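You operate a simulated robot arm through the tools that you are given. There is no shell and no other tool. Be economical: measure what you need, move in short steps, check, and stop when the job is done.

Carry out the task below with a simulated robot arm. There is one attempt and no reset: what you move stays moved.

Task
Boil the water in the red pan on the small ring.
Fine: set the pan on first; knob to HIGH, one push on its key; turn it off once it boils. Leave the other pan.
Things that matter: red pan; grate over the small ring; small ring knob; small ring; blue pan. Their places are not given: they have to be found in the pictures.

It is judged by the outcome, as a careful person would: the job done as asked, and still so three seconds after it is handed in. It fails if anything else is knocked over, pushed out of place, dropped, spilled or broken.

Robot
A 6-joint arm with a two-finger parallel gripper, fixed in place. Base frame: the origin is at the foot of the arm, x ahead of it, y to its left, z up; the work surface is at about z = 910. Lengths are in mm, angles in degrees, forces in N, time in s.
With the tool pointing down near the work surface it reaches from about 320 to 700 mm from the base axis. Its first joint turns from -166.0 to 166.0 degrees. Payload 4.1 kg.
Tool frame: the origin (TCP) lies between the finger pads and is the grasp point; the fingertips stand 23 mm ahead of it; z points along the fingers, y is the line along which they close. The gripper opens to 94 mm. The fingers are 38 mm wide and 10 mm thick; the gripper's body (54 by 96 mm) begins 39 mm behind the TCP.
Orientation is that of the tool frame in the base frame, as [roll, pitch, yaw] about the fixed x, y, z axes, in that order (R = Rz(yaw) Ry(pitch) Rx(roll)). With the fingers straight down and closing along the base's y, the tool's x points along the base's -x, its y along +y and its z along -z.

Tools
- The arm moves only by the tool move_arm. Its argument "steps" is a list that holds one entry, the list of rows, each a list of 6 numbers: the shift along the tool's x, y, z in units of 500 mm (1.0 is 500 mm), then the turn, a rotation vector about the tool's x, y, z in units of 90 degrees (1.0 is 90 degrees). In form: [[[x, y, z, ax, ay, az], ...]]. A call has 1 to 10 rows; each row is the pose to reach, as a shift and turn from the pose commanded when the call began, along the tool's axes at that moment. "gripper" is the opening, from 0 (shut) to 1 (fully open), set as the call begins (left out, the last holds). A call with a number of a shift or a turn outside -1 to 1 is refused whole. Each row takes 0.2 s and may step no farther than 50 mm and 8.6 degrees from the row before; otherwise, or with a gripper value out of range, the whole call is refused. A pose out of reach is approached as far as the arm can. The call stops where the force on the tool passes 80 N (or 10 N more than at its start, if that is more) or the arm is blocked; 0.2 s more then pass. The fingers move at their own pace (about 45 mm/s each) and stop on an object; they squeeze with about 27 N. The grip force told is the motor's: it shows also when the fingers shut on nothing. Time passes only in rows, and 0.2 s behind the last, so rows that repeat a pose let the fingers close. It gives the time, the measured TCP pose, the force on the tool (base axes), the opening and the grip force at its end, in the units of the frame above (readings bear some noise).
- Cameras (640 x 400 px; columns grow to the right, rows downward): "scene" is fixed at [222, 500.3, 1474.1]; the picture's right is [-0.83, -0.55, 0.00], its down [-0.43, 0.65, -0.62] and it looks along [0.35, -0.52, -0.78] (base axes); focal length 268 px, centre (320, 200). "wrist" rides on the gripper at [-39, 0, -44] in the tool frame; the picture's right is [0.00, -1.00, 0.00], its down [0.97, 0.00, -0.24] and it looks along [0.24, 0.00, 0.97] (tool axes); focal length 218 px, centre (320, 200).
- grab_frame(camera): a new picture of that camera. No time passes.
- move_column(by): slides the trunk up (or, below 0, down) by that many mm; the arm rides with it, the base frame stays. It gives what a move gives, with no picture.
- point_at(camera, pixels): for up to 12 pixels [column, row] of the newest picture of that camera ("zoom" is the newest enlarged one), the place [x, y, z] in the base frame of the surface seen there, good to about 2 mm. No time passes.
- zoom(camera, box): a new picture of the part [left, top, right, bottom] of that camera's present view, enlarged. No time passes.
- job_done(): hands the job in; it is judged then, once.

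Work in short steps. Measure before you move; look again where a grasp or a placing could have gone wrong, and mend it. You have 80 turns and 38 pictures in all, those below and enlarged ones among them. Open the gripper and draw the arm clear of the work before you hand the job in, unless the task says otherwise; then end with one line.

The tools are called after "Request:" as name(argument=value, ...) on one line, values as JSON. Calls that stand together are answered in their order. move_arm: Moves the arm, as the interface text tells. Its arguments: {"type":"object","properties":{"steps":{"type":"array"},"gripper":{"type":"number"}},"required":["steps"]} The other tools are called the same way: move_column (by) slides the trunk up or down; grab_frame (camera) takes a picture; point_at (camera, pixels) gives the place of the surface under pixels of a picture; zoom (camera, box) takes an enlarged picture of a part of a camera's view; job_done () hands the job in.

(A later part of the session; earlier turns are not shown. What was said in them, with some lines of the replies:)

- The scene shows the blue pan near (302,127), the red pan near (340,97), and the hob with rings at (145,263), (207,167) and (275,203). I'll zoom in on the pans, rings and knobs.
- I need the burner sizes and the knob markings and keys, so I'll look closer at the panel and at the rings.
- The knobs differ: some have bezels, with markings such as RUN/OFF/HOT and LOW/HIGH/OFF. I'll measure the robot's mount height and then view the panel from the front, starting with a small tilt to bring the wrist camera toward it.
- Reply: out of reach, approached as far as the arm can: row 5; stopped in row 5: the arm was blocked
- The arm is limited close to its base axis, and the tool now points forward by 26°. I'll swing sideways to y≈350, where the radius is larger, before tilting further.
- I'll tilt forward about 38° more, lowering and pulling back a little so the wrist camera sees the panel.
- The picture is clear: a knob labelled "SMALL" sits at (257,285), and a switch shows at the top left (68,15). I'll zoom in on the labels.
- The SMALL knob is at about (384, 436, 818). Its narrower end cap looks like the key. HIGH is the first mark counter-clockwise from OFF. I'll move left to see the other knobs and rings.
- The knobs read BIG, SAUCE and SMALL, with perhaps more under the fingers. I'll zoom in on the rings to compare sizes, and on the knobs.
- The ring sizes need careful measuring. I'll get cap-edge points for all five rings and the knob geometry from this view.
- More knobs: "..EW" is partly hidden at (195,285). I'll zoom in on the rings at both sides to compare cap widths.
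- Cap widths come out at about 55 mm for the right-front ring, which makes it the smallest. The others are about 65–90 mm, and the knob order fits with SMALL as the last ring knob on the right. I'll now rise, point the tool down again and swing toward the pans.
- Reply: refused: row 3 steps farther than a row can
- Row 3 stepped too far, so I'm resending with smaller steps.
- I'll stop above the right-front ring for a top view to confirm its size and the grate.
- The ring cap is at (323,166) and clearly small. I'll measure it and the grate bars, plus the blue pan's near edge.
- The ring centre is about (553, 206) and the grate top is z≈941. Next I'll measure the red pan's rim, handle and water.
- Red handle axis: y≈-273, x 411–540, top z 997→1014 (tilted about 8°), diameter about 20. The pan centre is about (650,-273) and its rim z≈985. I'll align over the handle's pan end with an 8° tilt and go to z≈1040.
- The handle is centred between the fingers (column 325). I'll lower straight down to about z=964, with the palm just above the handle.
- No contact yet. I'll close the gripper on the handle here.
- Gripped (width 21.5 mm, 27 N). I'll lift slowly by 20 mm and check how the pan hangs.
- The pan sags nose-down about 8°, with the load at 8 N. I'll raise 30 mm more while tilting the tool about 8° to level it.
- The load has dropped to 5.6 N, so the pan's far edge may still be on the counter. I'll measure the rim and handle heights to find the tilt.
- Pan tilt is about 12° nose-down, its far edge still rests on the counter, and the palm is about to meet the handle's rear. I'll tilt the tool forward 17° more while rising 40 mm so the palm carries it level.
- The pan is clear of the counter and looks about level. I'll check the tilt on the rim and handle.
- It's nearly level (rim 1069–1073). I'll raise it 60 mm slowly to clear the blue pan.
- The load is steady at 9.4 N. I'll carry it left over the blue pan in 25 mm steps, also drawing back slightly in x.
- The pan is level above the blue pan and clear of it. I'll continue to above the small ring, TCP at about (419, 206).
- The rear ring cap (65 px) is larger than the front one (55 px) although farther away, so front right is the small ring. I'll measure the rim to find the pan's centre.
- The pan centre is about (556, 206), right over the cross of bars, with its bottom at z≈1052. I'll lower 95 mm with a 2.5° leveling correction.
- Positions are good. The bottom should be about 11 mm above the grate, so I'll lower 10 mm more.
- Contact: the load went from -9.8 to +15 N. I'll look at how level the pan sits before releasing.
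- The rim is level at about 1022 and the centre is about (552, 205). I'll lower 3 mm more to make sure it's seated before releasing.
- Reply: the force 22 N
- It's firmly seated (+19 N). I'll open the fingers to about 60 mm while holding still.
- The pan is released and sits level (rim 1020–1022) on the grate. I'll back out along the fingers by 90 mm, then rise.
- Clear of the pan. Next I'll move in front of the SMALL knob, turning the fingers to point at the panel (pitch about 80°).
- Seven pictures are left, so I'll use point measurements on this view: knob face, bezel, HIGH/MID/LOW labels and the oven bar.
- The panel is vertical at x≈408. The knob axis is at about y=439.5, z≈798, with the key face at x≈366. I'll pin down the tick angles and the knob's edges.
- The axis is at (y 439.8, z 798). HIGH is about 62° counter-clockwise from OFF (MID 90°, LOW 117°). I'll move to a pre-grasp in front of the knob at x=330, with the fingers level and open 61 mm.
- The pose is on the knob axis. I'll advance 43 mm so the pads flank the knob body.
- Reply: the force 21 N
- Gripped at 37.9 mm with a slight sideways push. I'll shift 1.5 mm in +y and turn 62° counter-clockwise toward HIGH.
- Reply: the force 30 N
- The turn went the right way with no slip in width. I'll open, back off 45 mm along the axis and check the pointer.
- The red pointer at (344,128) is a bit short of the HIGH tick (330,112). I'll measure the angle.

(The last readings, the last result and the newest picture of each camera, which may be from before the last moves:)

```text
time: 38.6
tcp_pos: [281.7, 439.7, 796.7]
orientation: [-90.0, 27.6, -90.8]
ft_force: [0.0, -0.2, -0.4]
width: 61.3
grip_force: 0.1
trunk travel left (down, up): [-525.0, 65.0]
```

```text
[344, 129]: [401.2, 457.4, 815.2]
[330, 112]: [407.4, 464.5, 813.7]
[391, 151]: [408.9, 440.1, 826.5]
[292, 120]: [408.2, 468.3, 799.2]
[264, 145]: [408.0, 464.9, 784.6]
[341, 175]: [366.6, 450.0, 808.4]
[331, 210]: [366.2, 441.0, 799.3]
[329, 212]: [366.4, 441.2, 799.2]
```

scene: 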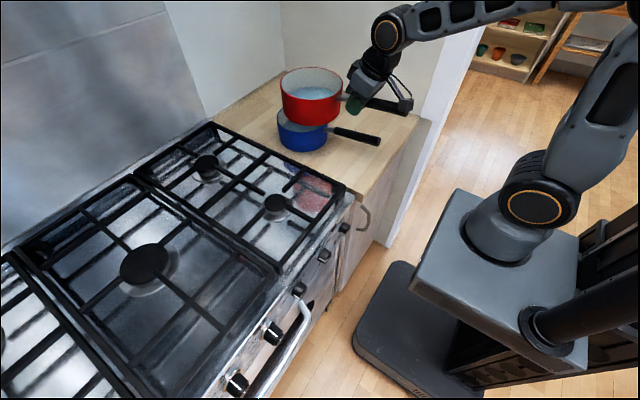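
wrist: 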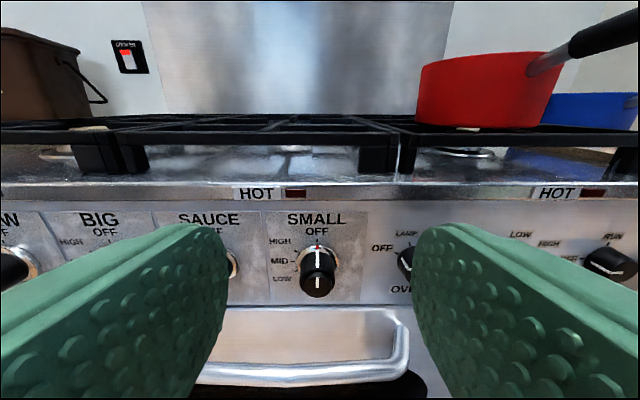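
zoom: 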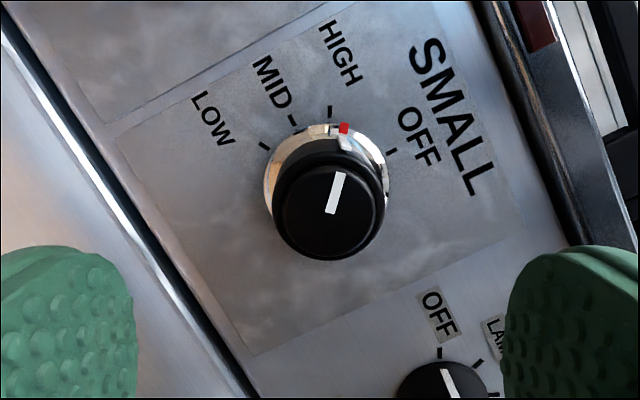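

The pointer is at about 46° while the HIGH tick is at about 60°, so it needs about 14° more. I'll return onto the knob with a small centring correction.

Request:
move_arm(steps=[[[-0.0023, -0.0044, 0.08, 0, 0, 0], [-0.0023, -0.0044, 0.15, 0, 0, 0], [-0.0023, -0.0044, 0.186, 0, 0, 0], [-0.0023, -0.0044, 0.186, 0, 0, 0]]])

Request:
move_arm(steps=[[[0, 0, 0, 0, 0, 0], [0, 0, 0, 0, 0, 0], [0, 0, 0, 0, 0, 0], [0, 0, 0, 0, 0, 0]]], gripper=0)

```text
time: 39.6
tcp_pos: [378.0, 439.6, 799.5]
orientation: [-90.0, 27.7, -90.8]
ft_force: [0.7, 0.1, -0.1]
width: 61.3
grip_force: 0.0
trunk travel left (down, up): [-525.0, 65.0]
```

```text
time: 40.6
tcp_pos: [377.3, 439.8, 800.2]
orientation: [-90.0, 27.7, -90.8]
ft_force: [0.0, -0.6, 0.9]
width: 38.8
grip_force: 45.2
trunk travel left (down, up): [-525.0, 65.0]
```

Centred now, with no side force. I'll turn 20° further counter-clockwise, then open and back off to check.

Request:
move_arm(steps=[[[0, 0, 0, 0, 0, -0.06], [0, 0, 0, 0, 0, -0.12], [0, 0, 0, 0, 0, -0.18], [0, 0, 0, 0, 0, -0.22], [0, 0, 0, 0, 0, -0.22]]])

Request:
move_arm(steps=[[[0, 0, 0, 0, 0, 0], [0, 0, 0, 0, 0, 0], [0, 0, -0.05, 0, 0, 0], [0, 0, -0.1, 0, 0, 0], [0, 0, -0.18, 0, 0, 0]]], gripper=0.65)

Request:
zoom(camera="wrist", box=[200, 100, 440, 300])

```text
time: 41.8
tcp_pos: [377.2, 439.6, 800.3]
orientation: [-90.0, 7.8, -90.7]
ft_force: [5.0, 8.5, 6.1]
width: 38.6
grip_force: 45.2
trunk travel left (down, up): [-525.0, 65.0]
```

```text
time: 43.0
tcp_pos: [286.8, 442.8, 802.4]
orientation: [-90.0, 7.9, -90.7]
ft_force: [-0.7, 0.4, -0.1]
width: 61.1
grip_force: 0.0
trunk travel left (down, up): [-525.0, 65.0]
```

```text
2.00 times, centred on (320, 200) of wrist
```

zoom: 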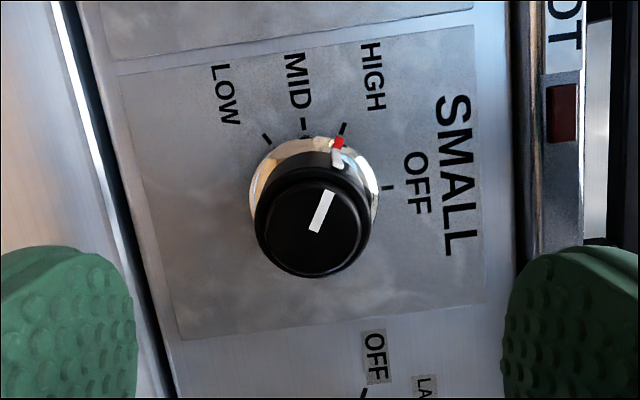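

Request:
point_at(camera="zoom", pixels=[[338, 142], [343, 128], [389, 188], [304, 125], [267, 139], [329, 192], [315, 230], [322, 210]])

```text
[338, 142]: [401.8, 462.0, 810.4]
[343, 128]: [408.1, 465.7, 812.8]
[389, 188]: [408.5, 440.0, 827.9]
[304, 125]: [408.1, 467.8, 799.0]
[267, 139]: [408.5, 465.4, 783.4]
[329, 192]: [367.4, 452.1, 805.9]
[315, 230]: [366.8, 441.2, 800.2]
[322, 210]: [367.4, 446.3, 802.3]
```

The pointer is at 60.8°, matching the HIGH tick (60.3°). Now for the key: close the fingers, centre on the axis, and move to just in front of it (tips at x≈358).

Request:
move_arm(steps=[[[0.007, 0.007, 0, 0, 0, 0], [0.007, 0.007, 0, 0, 0, 0], [0.007, 0.007, 0, 0, 0, 0], [0.007, 0.007, 0.04, 0, 0, 0], [0.007, 0.007, 0.08, 0, 0, 0], [0.007, 0.007, 0.096, 0, 0, 0], [0.007, 0.007, 0.096, 0, 0, 0]]], gripper=0)

```text
time: 44.6
tcp_pos: [335.1, 437.6, 795.7]
orientation: [-90.0, 7.8, -90.7]
ft_force: [0.2, -1.3, -0.6]
width: 0.0
grip_force: 27.2
trunk travel left (down, up): [-525.0, 65.0]
```

I'll correct by 2 mm and press in one smooth stroke to a tip depth of x≈370.

Request:
move_arm(steps=[[[-0.0035, -0.0035, 0, 0, 0, 0], [-0.0035, -0.0035, 0.008, 0, 0, 0], [-0.0035, -0.0035, 0.016, 0, 0, 0], [-0.0035, -0.0035, 0.022, 0, 0, 0]]])

```text
time: 45.6
tcp_pos: [346.5, 438.7, 796.7]
orientation: [-90.0, 7.8, -90.7]
ft_force: [-2.4, 1.0, 0.1]
width: 0.0
grip_force: 27.2
trunk travel left (down, up): [-525.0, 65.0]
```

Light contact (-2.4 N) on the key's spring. I'll keep pressing the same stroke a few mm deeper.

Request:
move_arm(steps=[[[0, 0, 0.004, 0, 0, 0], [0, 0, 0.007, 0, 0, 0], [0, 0, 0.007, 0, 0, 0]]])

```text
time: 46.4
tcp_pos: [349.8, 438.8, 797.0]
orientation: [-90.0, 7.9, -90.6]
ft_force: [-6.4, 0.7, -1.9]
width: 0.0
grip_force: 26.7
trunk travel left (down, up): [-525.0, 65.0]
```

The force is rising with a spring feel (-6.4 N). I'll go 2 mm more to be sure it bottoms, in the same stroke.

Request:
move_arm(steps=[[[0, 0, 0.003, 0, 0, 0], [0, 0, 0.004, 0, 0, 0]]])

```text
time: 47.0
tcp_pos: [350.6, 438.0, 796.8]
orientation: [-90.0, 7.7, -90.7]
ft_force: [-14.0, -0.6, -6.0]
width: 0.1
grip_force: 27.0
trunk travel left (down, up): [-525.0, 65.0]
```

It bottomed (-14 N). I'll withdraw straight back, then look at the burner.

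Request:
move_arm(steps=[[[0, 0, -0.05, 0, 0, 0], [0, 0, -0.13, 0, 0, 0], [0, 0, -0.2, 0, 0, 0]]])

Request:
zoom(camera="scene", box=[200, 120, 360, 240])

```text
time: 47.8
tcp_pos: [252.5, 439.3, 794.8]
orientation: [-90.0, 7.8, -90.8]
ft_force: [0.1, 0.4, -0.4]
width: 0.1
grip_force: 26.8
trunk travel left (down, up): [-525.0, 65.0]
```

```text
3.33 times, centred on (280, 180) of scene
```

zoom: 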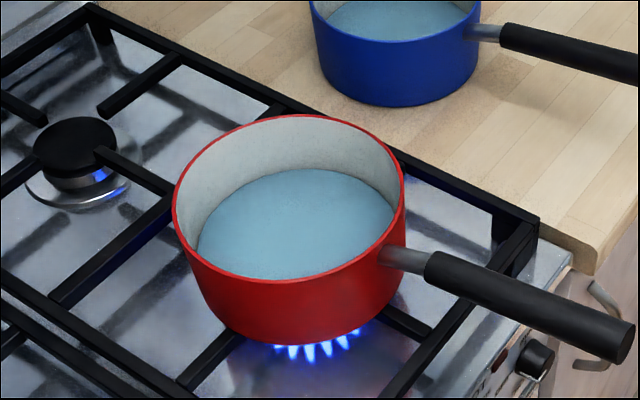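

The flame is lit under the red pan. While it heats I'll open the fingers and place them around the knob without touching, ready to turn it off.

Request:
move_arm(steps=[[[-0.001, -0.007, 0, 0, 0, 0], [-0.001, -0.007, 0, 0, 0, 0], [-0.001, -0.007, 0, 0, 0, 0], [-0.001, -0.007, 0, 0, 0, 0], [-0.001, -0.007, 0.06, 0, 0, 0], [-0.001, -0.007, 0.12, 0, 0, 0], [-0.001, -0.007, 0.18, 0, 0, 0], [-0.001, -0.007, 0.23, 0, 0, 0], [-0.001, -0.007, 0.248, 0, 0, 0], [-0.001, -0.007, 0.248, 0, 0, 0]]], gripper=0.65)

Request:
move_arm(steps=[[[0, 0, 0, 0, 0, 0], [0, 0, 0, 0, 0, 0], [0, 0, 0, 0, 0, 0], [0, 0, 0, 0, 0, 0], [0, 0, 0, 0, 0, 0], [0, 0, 0, 0, 0, 0], [0, 0, 0, 0, 0, 0], [0, 0, 0, 0, 0, 0], [0, 0, 0, 0, 0, 0], [0, 0, 0, 0, 0, 0]]])

Request:
move_arm(steps=[[[0, 0, 0, 0, 0, 0], [0, 0, 0, 0, 0, 0], [0, 0, 0, 0, 0, 0], [0, 0, 0, 0, 0, 0], [0, 0, 0, 0, 0, 0], [0, 0, 0, 0, 0, 0], [0, 0, 0, 0, 0, 0], [0, 0, 0, 0, 0, 0], [0, 0, 0, 0, 0, 0], [0, 0, 0, 0, 0, 0]]])

Request:
move_arm(steps=[[[0, 0, 0, 0, 0, 0], [0, 0, 0, 0, 0, 0], [0, 0, 0, 0, 0, 0], [0, 0, 0, 0, 0, 0], [0, 0, 0, 0, 0, 0], [0, 0, 0, 0, 0, 0], [0, 0, 0, 0, 0, 0], [0, 0, 0, 0, 0, 0], [0, 0, 0, 0, 0, 0], [0, 0, 0, 0, 0, 0]]])

Request:
move_arm(steps=[[[0, 0, 0, 0, 0, 0], [0, 0, 0, 0, 0, 0], [0, 0, 0, 0, 0, 0], [0, 0, 0, 0, 0, 0], [0, 0, 0, 0, 0, 0], [0, 0, 0, 0, 0, 0], [0, 0, 0, 0, 0, 0], [0, 0, 0, 0, 0, 0], [0, 0, 0, 0, 0, 0], [0, 0, 0, 0, 0, 0]]])

Request:
zoom(camera="scene", box=[200, 120, 360, 240])

```text
time: 50.0
tcp_pos: [375.3, 438.3, 801.8]
orientation: [-90.0, 7.8, -90.7]
ft_force: [-0.2, 0.0, -0.2]
width: 61.1
grip_force: 0.1
trunk travel left (down, up): [-525.0, 65.0]
```

```text
time: 52.2
tcp_pos: [375.4, 436.9, 800.2]
orientation: [-90.0, 7.8, -90.8]
ft_force: [0.1, -0.3, -0.6]
width: 61.1
grip_force: 0.0
trunk travel left (down, up): [-525.0, 65.0]
```

```text
time: 54.4
tcp_pos: [376.2, 436.8, 800.7]
orientation: [-90.0, 7.8, -90.9]
ft_force: [0.2, 0.1, 0.0]
width: 61.0
grip_force: 0.1
trunk travel left (down, up): [-525.0, 65.0]
```

```text
time: 56.6
tcp_pos: [376.0, 438.0, 800.7]
orientation: [-90.1, 7.9, -90.8]
ft_force: [0.4, 0.2, 0.1]
width: 61.0
grip_force: 0.0
trunk travel left (down, up): [-525.0, 65.0]
```

```text
time: 58.8
tcp_pos: [375.8, 436.7, 801.6]
orientation: [-90.0, 7.8, -90.8]
ft_force: [-0.1, -0.7, -0.8]
width: 61.1
grip_force: 0.1
trunk travel left (down, up): [-525.0, 65.0]
```

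```text
3.33 times, centred on (280, 180) of scene
```

zoom: 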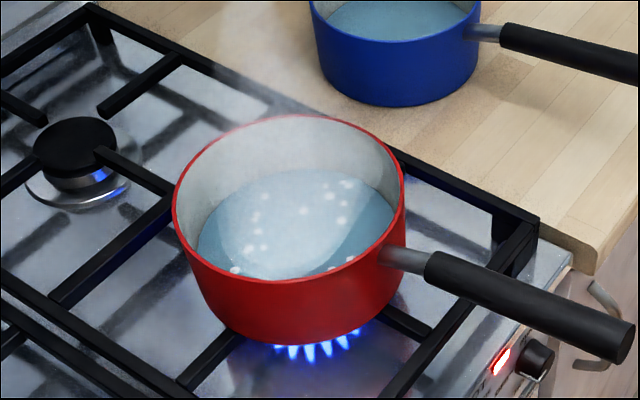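

After 12 s there's steam and some bubbles, and the HOT lamp is lit. I'll wait a few seconds more to see if it has reached a full boil.

Request:
move_arm(steps=[[[0, 0, 0, 0, 0, 0], [0, 0, 0, 0, 0, 0], [0, 0, 0, 0, 0, 0], [0, 0, 0, 0, 0, 0], [0, 0, 0, 0, 0, 0], [0, 0, 0, 0, 0, 0], [0, 0, 0, 0, 0, 0], [0, 0, 0, 0, 0, 0], [0, 0, 0, 0, 0, 0], [0, 0, 0, 0, 0, 0]]])

Request:
move_arm(steps=[[[0, 0, 0, 0, 0, 0], [0, 0, 0, 0, 0, 0], [0, 0, 0, 0, 0, 0], [0, 0, 0, 0, 0, 0], [0, 0, 0, 0, 0, 0], [0, 0, 0, 0, 0, 0], [0, 0, 0, 0, 0, 0], [0, 0, 0, 0, 0, 0], [0, 0, 0, 0, 0, 0], [0, 0, 0, 0, 0, 0]]])

Request:
zoom(camera="scene", box=[200, 120, 360, 240])

```text
time: 61.0
tcp_pos: [376.0, 437.1, 800.9]
orientation: [-90.0, 7.9, -90.8]
ft_force: [0.5, -1.0, -0.4]
width: 61.3
grip_force: 0.1
trunk travel left (down, up): [-525.0, 65.0]
```

```text
time: 63.2
tcp_pos: [375.0, 437.8, 801.1]
orientation: [-90.0, 7.9, -90.8]
ft_force: [0.3, -0.5, -0.6]
width: 61.1
grip_force: 0.1
trunk travel left (down, up): [-525.0, 65.0]
```

```text
3.33 times, centred on (280, 180) of scene
```

zoom: 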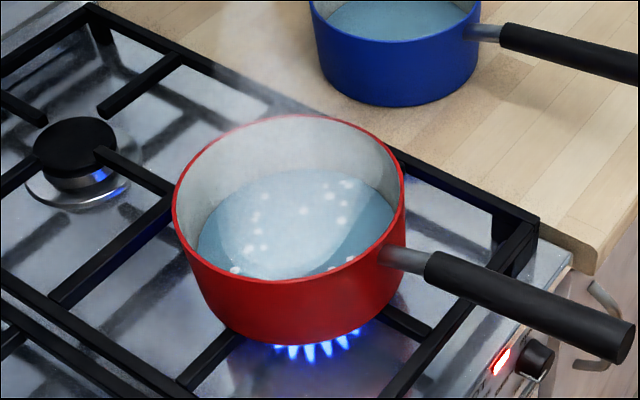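

It's unchanged, so this is the boiling state. I'll grip the knob now with a 2 mm centring correction.

Request:
move_arm(steps=[[[-0.0035, 0.002, 0, 0, 0, 0], [-0.0035, 0.002, 0, 0, 0, 0], [-0.0035, 0.002, 0, 0, 0, 0], [-0.0035, 0.002, 0, 0, 0, 0]]], gripper=0)

Request:
move_arm(steps=[[[0, 0, 0, 0, 0, 0.09], [0, 0, 0, 0, 0, 0.18], [0, 0, 0, 0, 0, 0.27], [0, 0, 0, 0, 0, 0.36], [0, 0, 0, 0, 0, 0.45], [0, 0, 0, 0, 0, 0.54], [0, 0, 0, 0, 0, 0.63], [0, 0, 0, 0, 0, 0.7], [0, 0, 0, 0, 0, 0.76], [0, 0, 0, 0, 0, 0.76]]])

```text
time: 64.2
tcp_pos: [374.3, 438.1, 799.8]
orientation: [-90.0, 7.8, -90.9]
ft_force: [-0.4, -1.0, -0.5]
width: 38.5
grip_force: 45.1
trunk travel left (down, up): [-525.0, 65.0]
```

```text
time: 66.4
tcp_pos: [375.9, 440.1, 799.2]
orientation: [-89.9, 76.2, -90.5]
ft_force: [-2.9, 3.7, -4.8]
width: 38.6
grip_force: 44.9
trunk travel left (down, up): [-525.0, 65.0]
```

Turned 68° with little force. I'll turn 6° more to take up slack, then release and back off.

Request:
move_arm(steps=[[[0, 0, 0, 0, 0, 0.035], [0, 0, 0, 0, 0, 0.067], [0, 0, 0, 0, 0, 0.067]]])

Request:
move_arm(steps=[[[0, 0, 0, 0, 0, 0], [0, 0, 0, 0, 0, 0], [0, 0, -0.05, 0, 0, 0], [0, 0, -0.1, 0, 0, 0], [0, 0, -0.18, 0, 0, 0], [0, 0, -0.26, 0, 0, 0]]], gripper=0.65)

```text
time: 67.2
tcp_pos: [376.6, 440.1, 800.3]
orientation: [-90.2, 82.2, -90.9]
ft_force: [-4.1, 6.9, -4.4]
width: 39.1
grip_force: 45.2
trunk travel left (down, up): [-525.0, 65.0]
```

```text
time: 68.6
tcp_pos: [243.9, 441.5, 801.4]
orientation: [-90.1, 82.1, -90.8]
ft_force: [-0.2, -0.3, 0.9]
width: 61.2
grip_force: 0.1
trunk travel left (down, up): [-525.0, 65.0]
```

I'll rise 120 mm and tilt down 10° so that one picture shows both the knob and the burner.

Request:
move_arm(steps=[[[-0.06, -0.008, 0, 0, 0.027, 0.022], [-0.12, -0.016, 0, 0, 0.054, 0.044], [-0.18, -0.025, 0, 0, 0.08, 0.066], [-0.238, -0.033, 0, 0, 0.107, 0.088], [-0.238, -0.033, 0, 0, 0.107, 0.088]]])

Request:
zoom(camera="wrist", box=[280, 110, 580, 300])

```text
time: 69.8
tcp_pos: [245.8, 440.4, 922.9]
orientation: [179.2, 80.2, 177.8]
ft_force: [0.4, 0.1, -0.6]
width: 61.3
grip_force: 0.0
trunk travel left (down, up): [-525.0, 65.0]
```

```text
2.11 times, centred on (430, 205) of wrist
```

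zoom: 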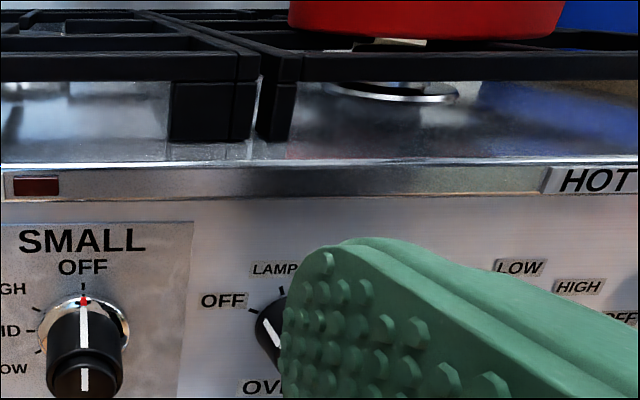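

The pointer is at OFF and there's no flame under the pan. I'll open fully and draw the arm up and clear.

Request:
move_arm(steps=[[[-0.08, 0, 0, 0, 0, 0], [-0.16, 0, 0, 0, 0, 0], [-0.24, 0, 0, 0, 0, 0], [-0.32, 0, 0, 0, 0, 0], [-0.36, 0, 0, 0, 0, 0]]], gripper=1)

```text
time: 71.0
tcp_pos: [280.2, 439.0, 1098.2]
orientation: [179.2, 80.4, 177.8]
ft_force: [0.3, -0.4, 0.0]
width: 93.9
grip_force: 0.0
trunk travel left (down, up): [-525.0, 65.0]
```

The arm is clear of the hob and the gripper is open, so I'm handing in.

Request:
job_done()

```text
The job is handed in.
```

The red pan is on the small ring and its water was boiled on HIGH after one push of the key; the knob is back at OFF, the flame is out, and I left the blue pan alone.
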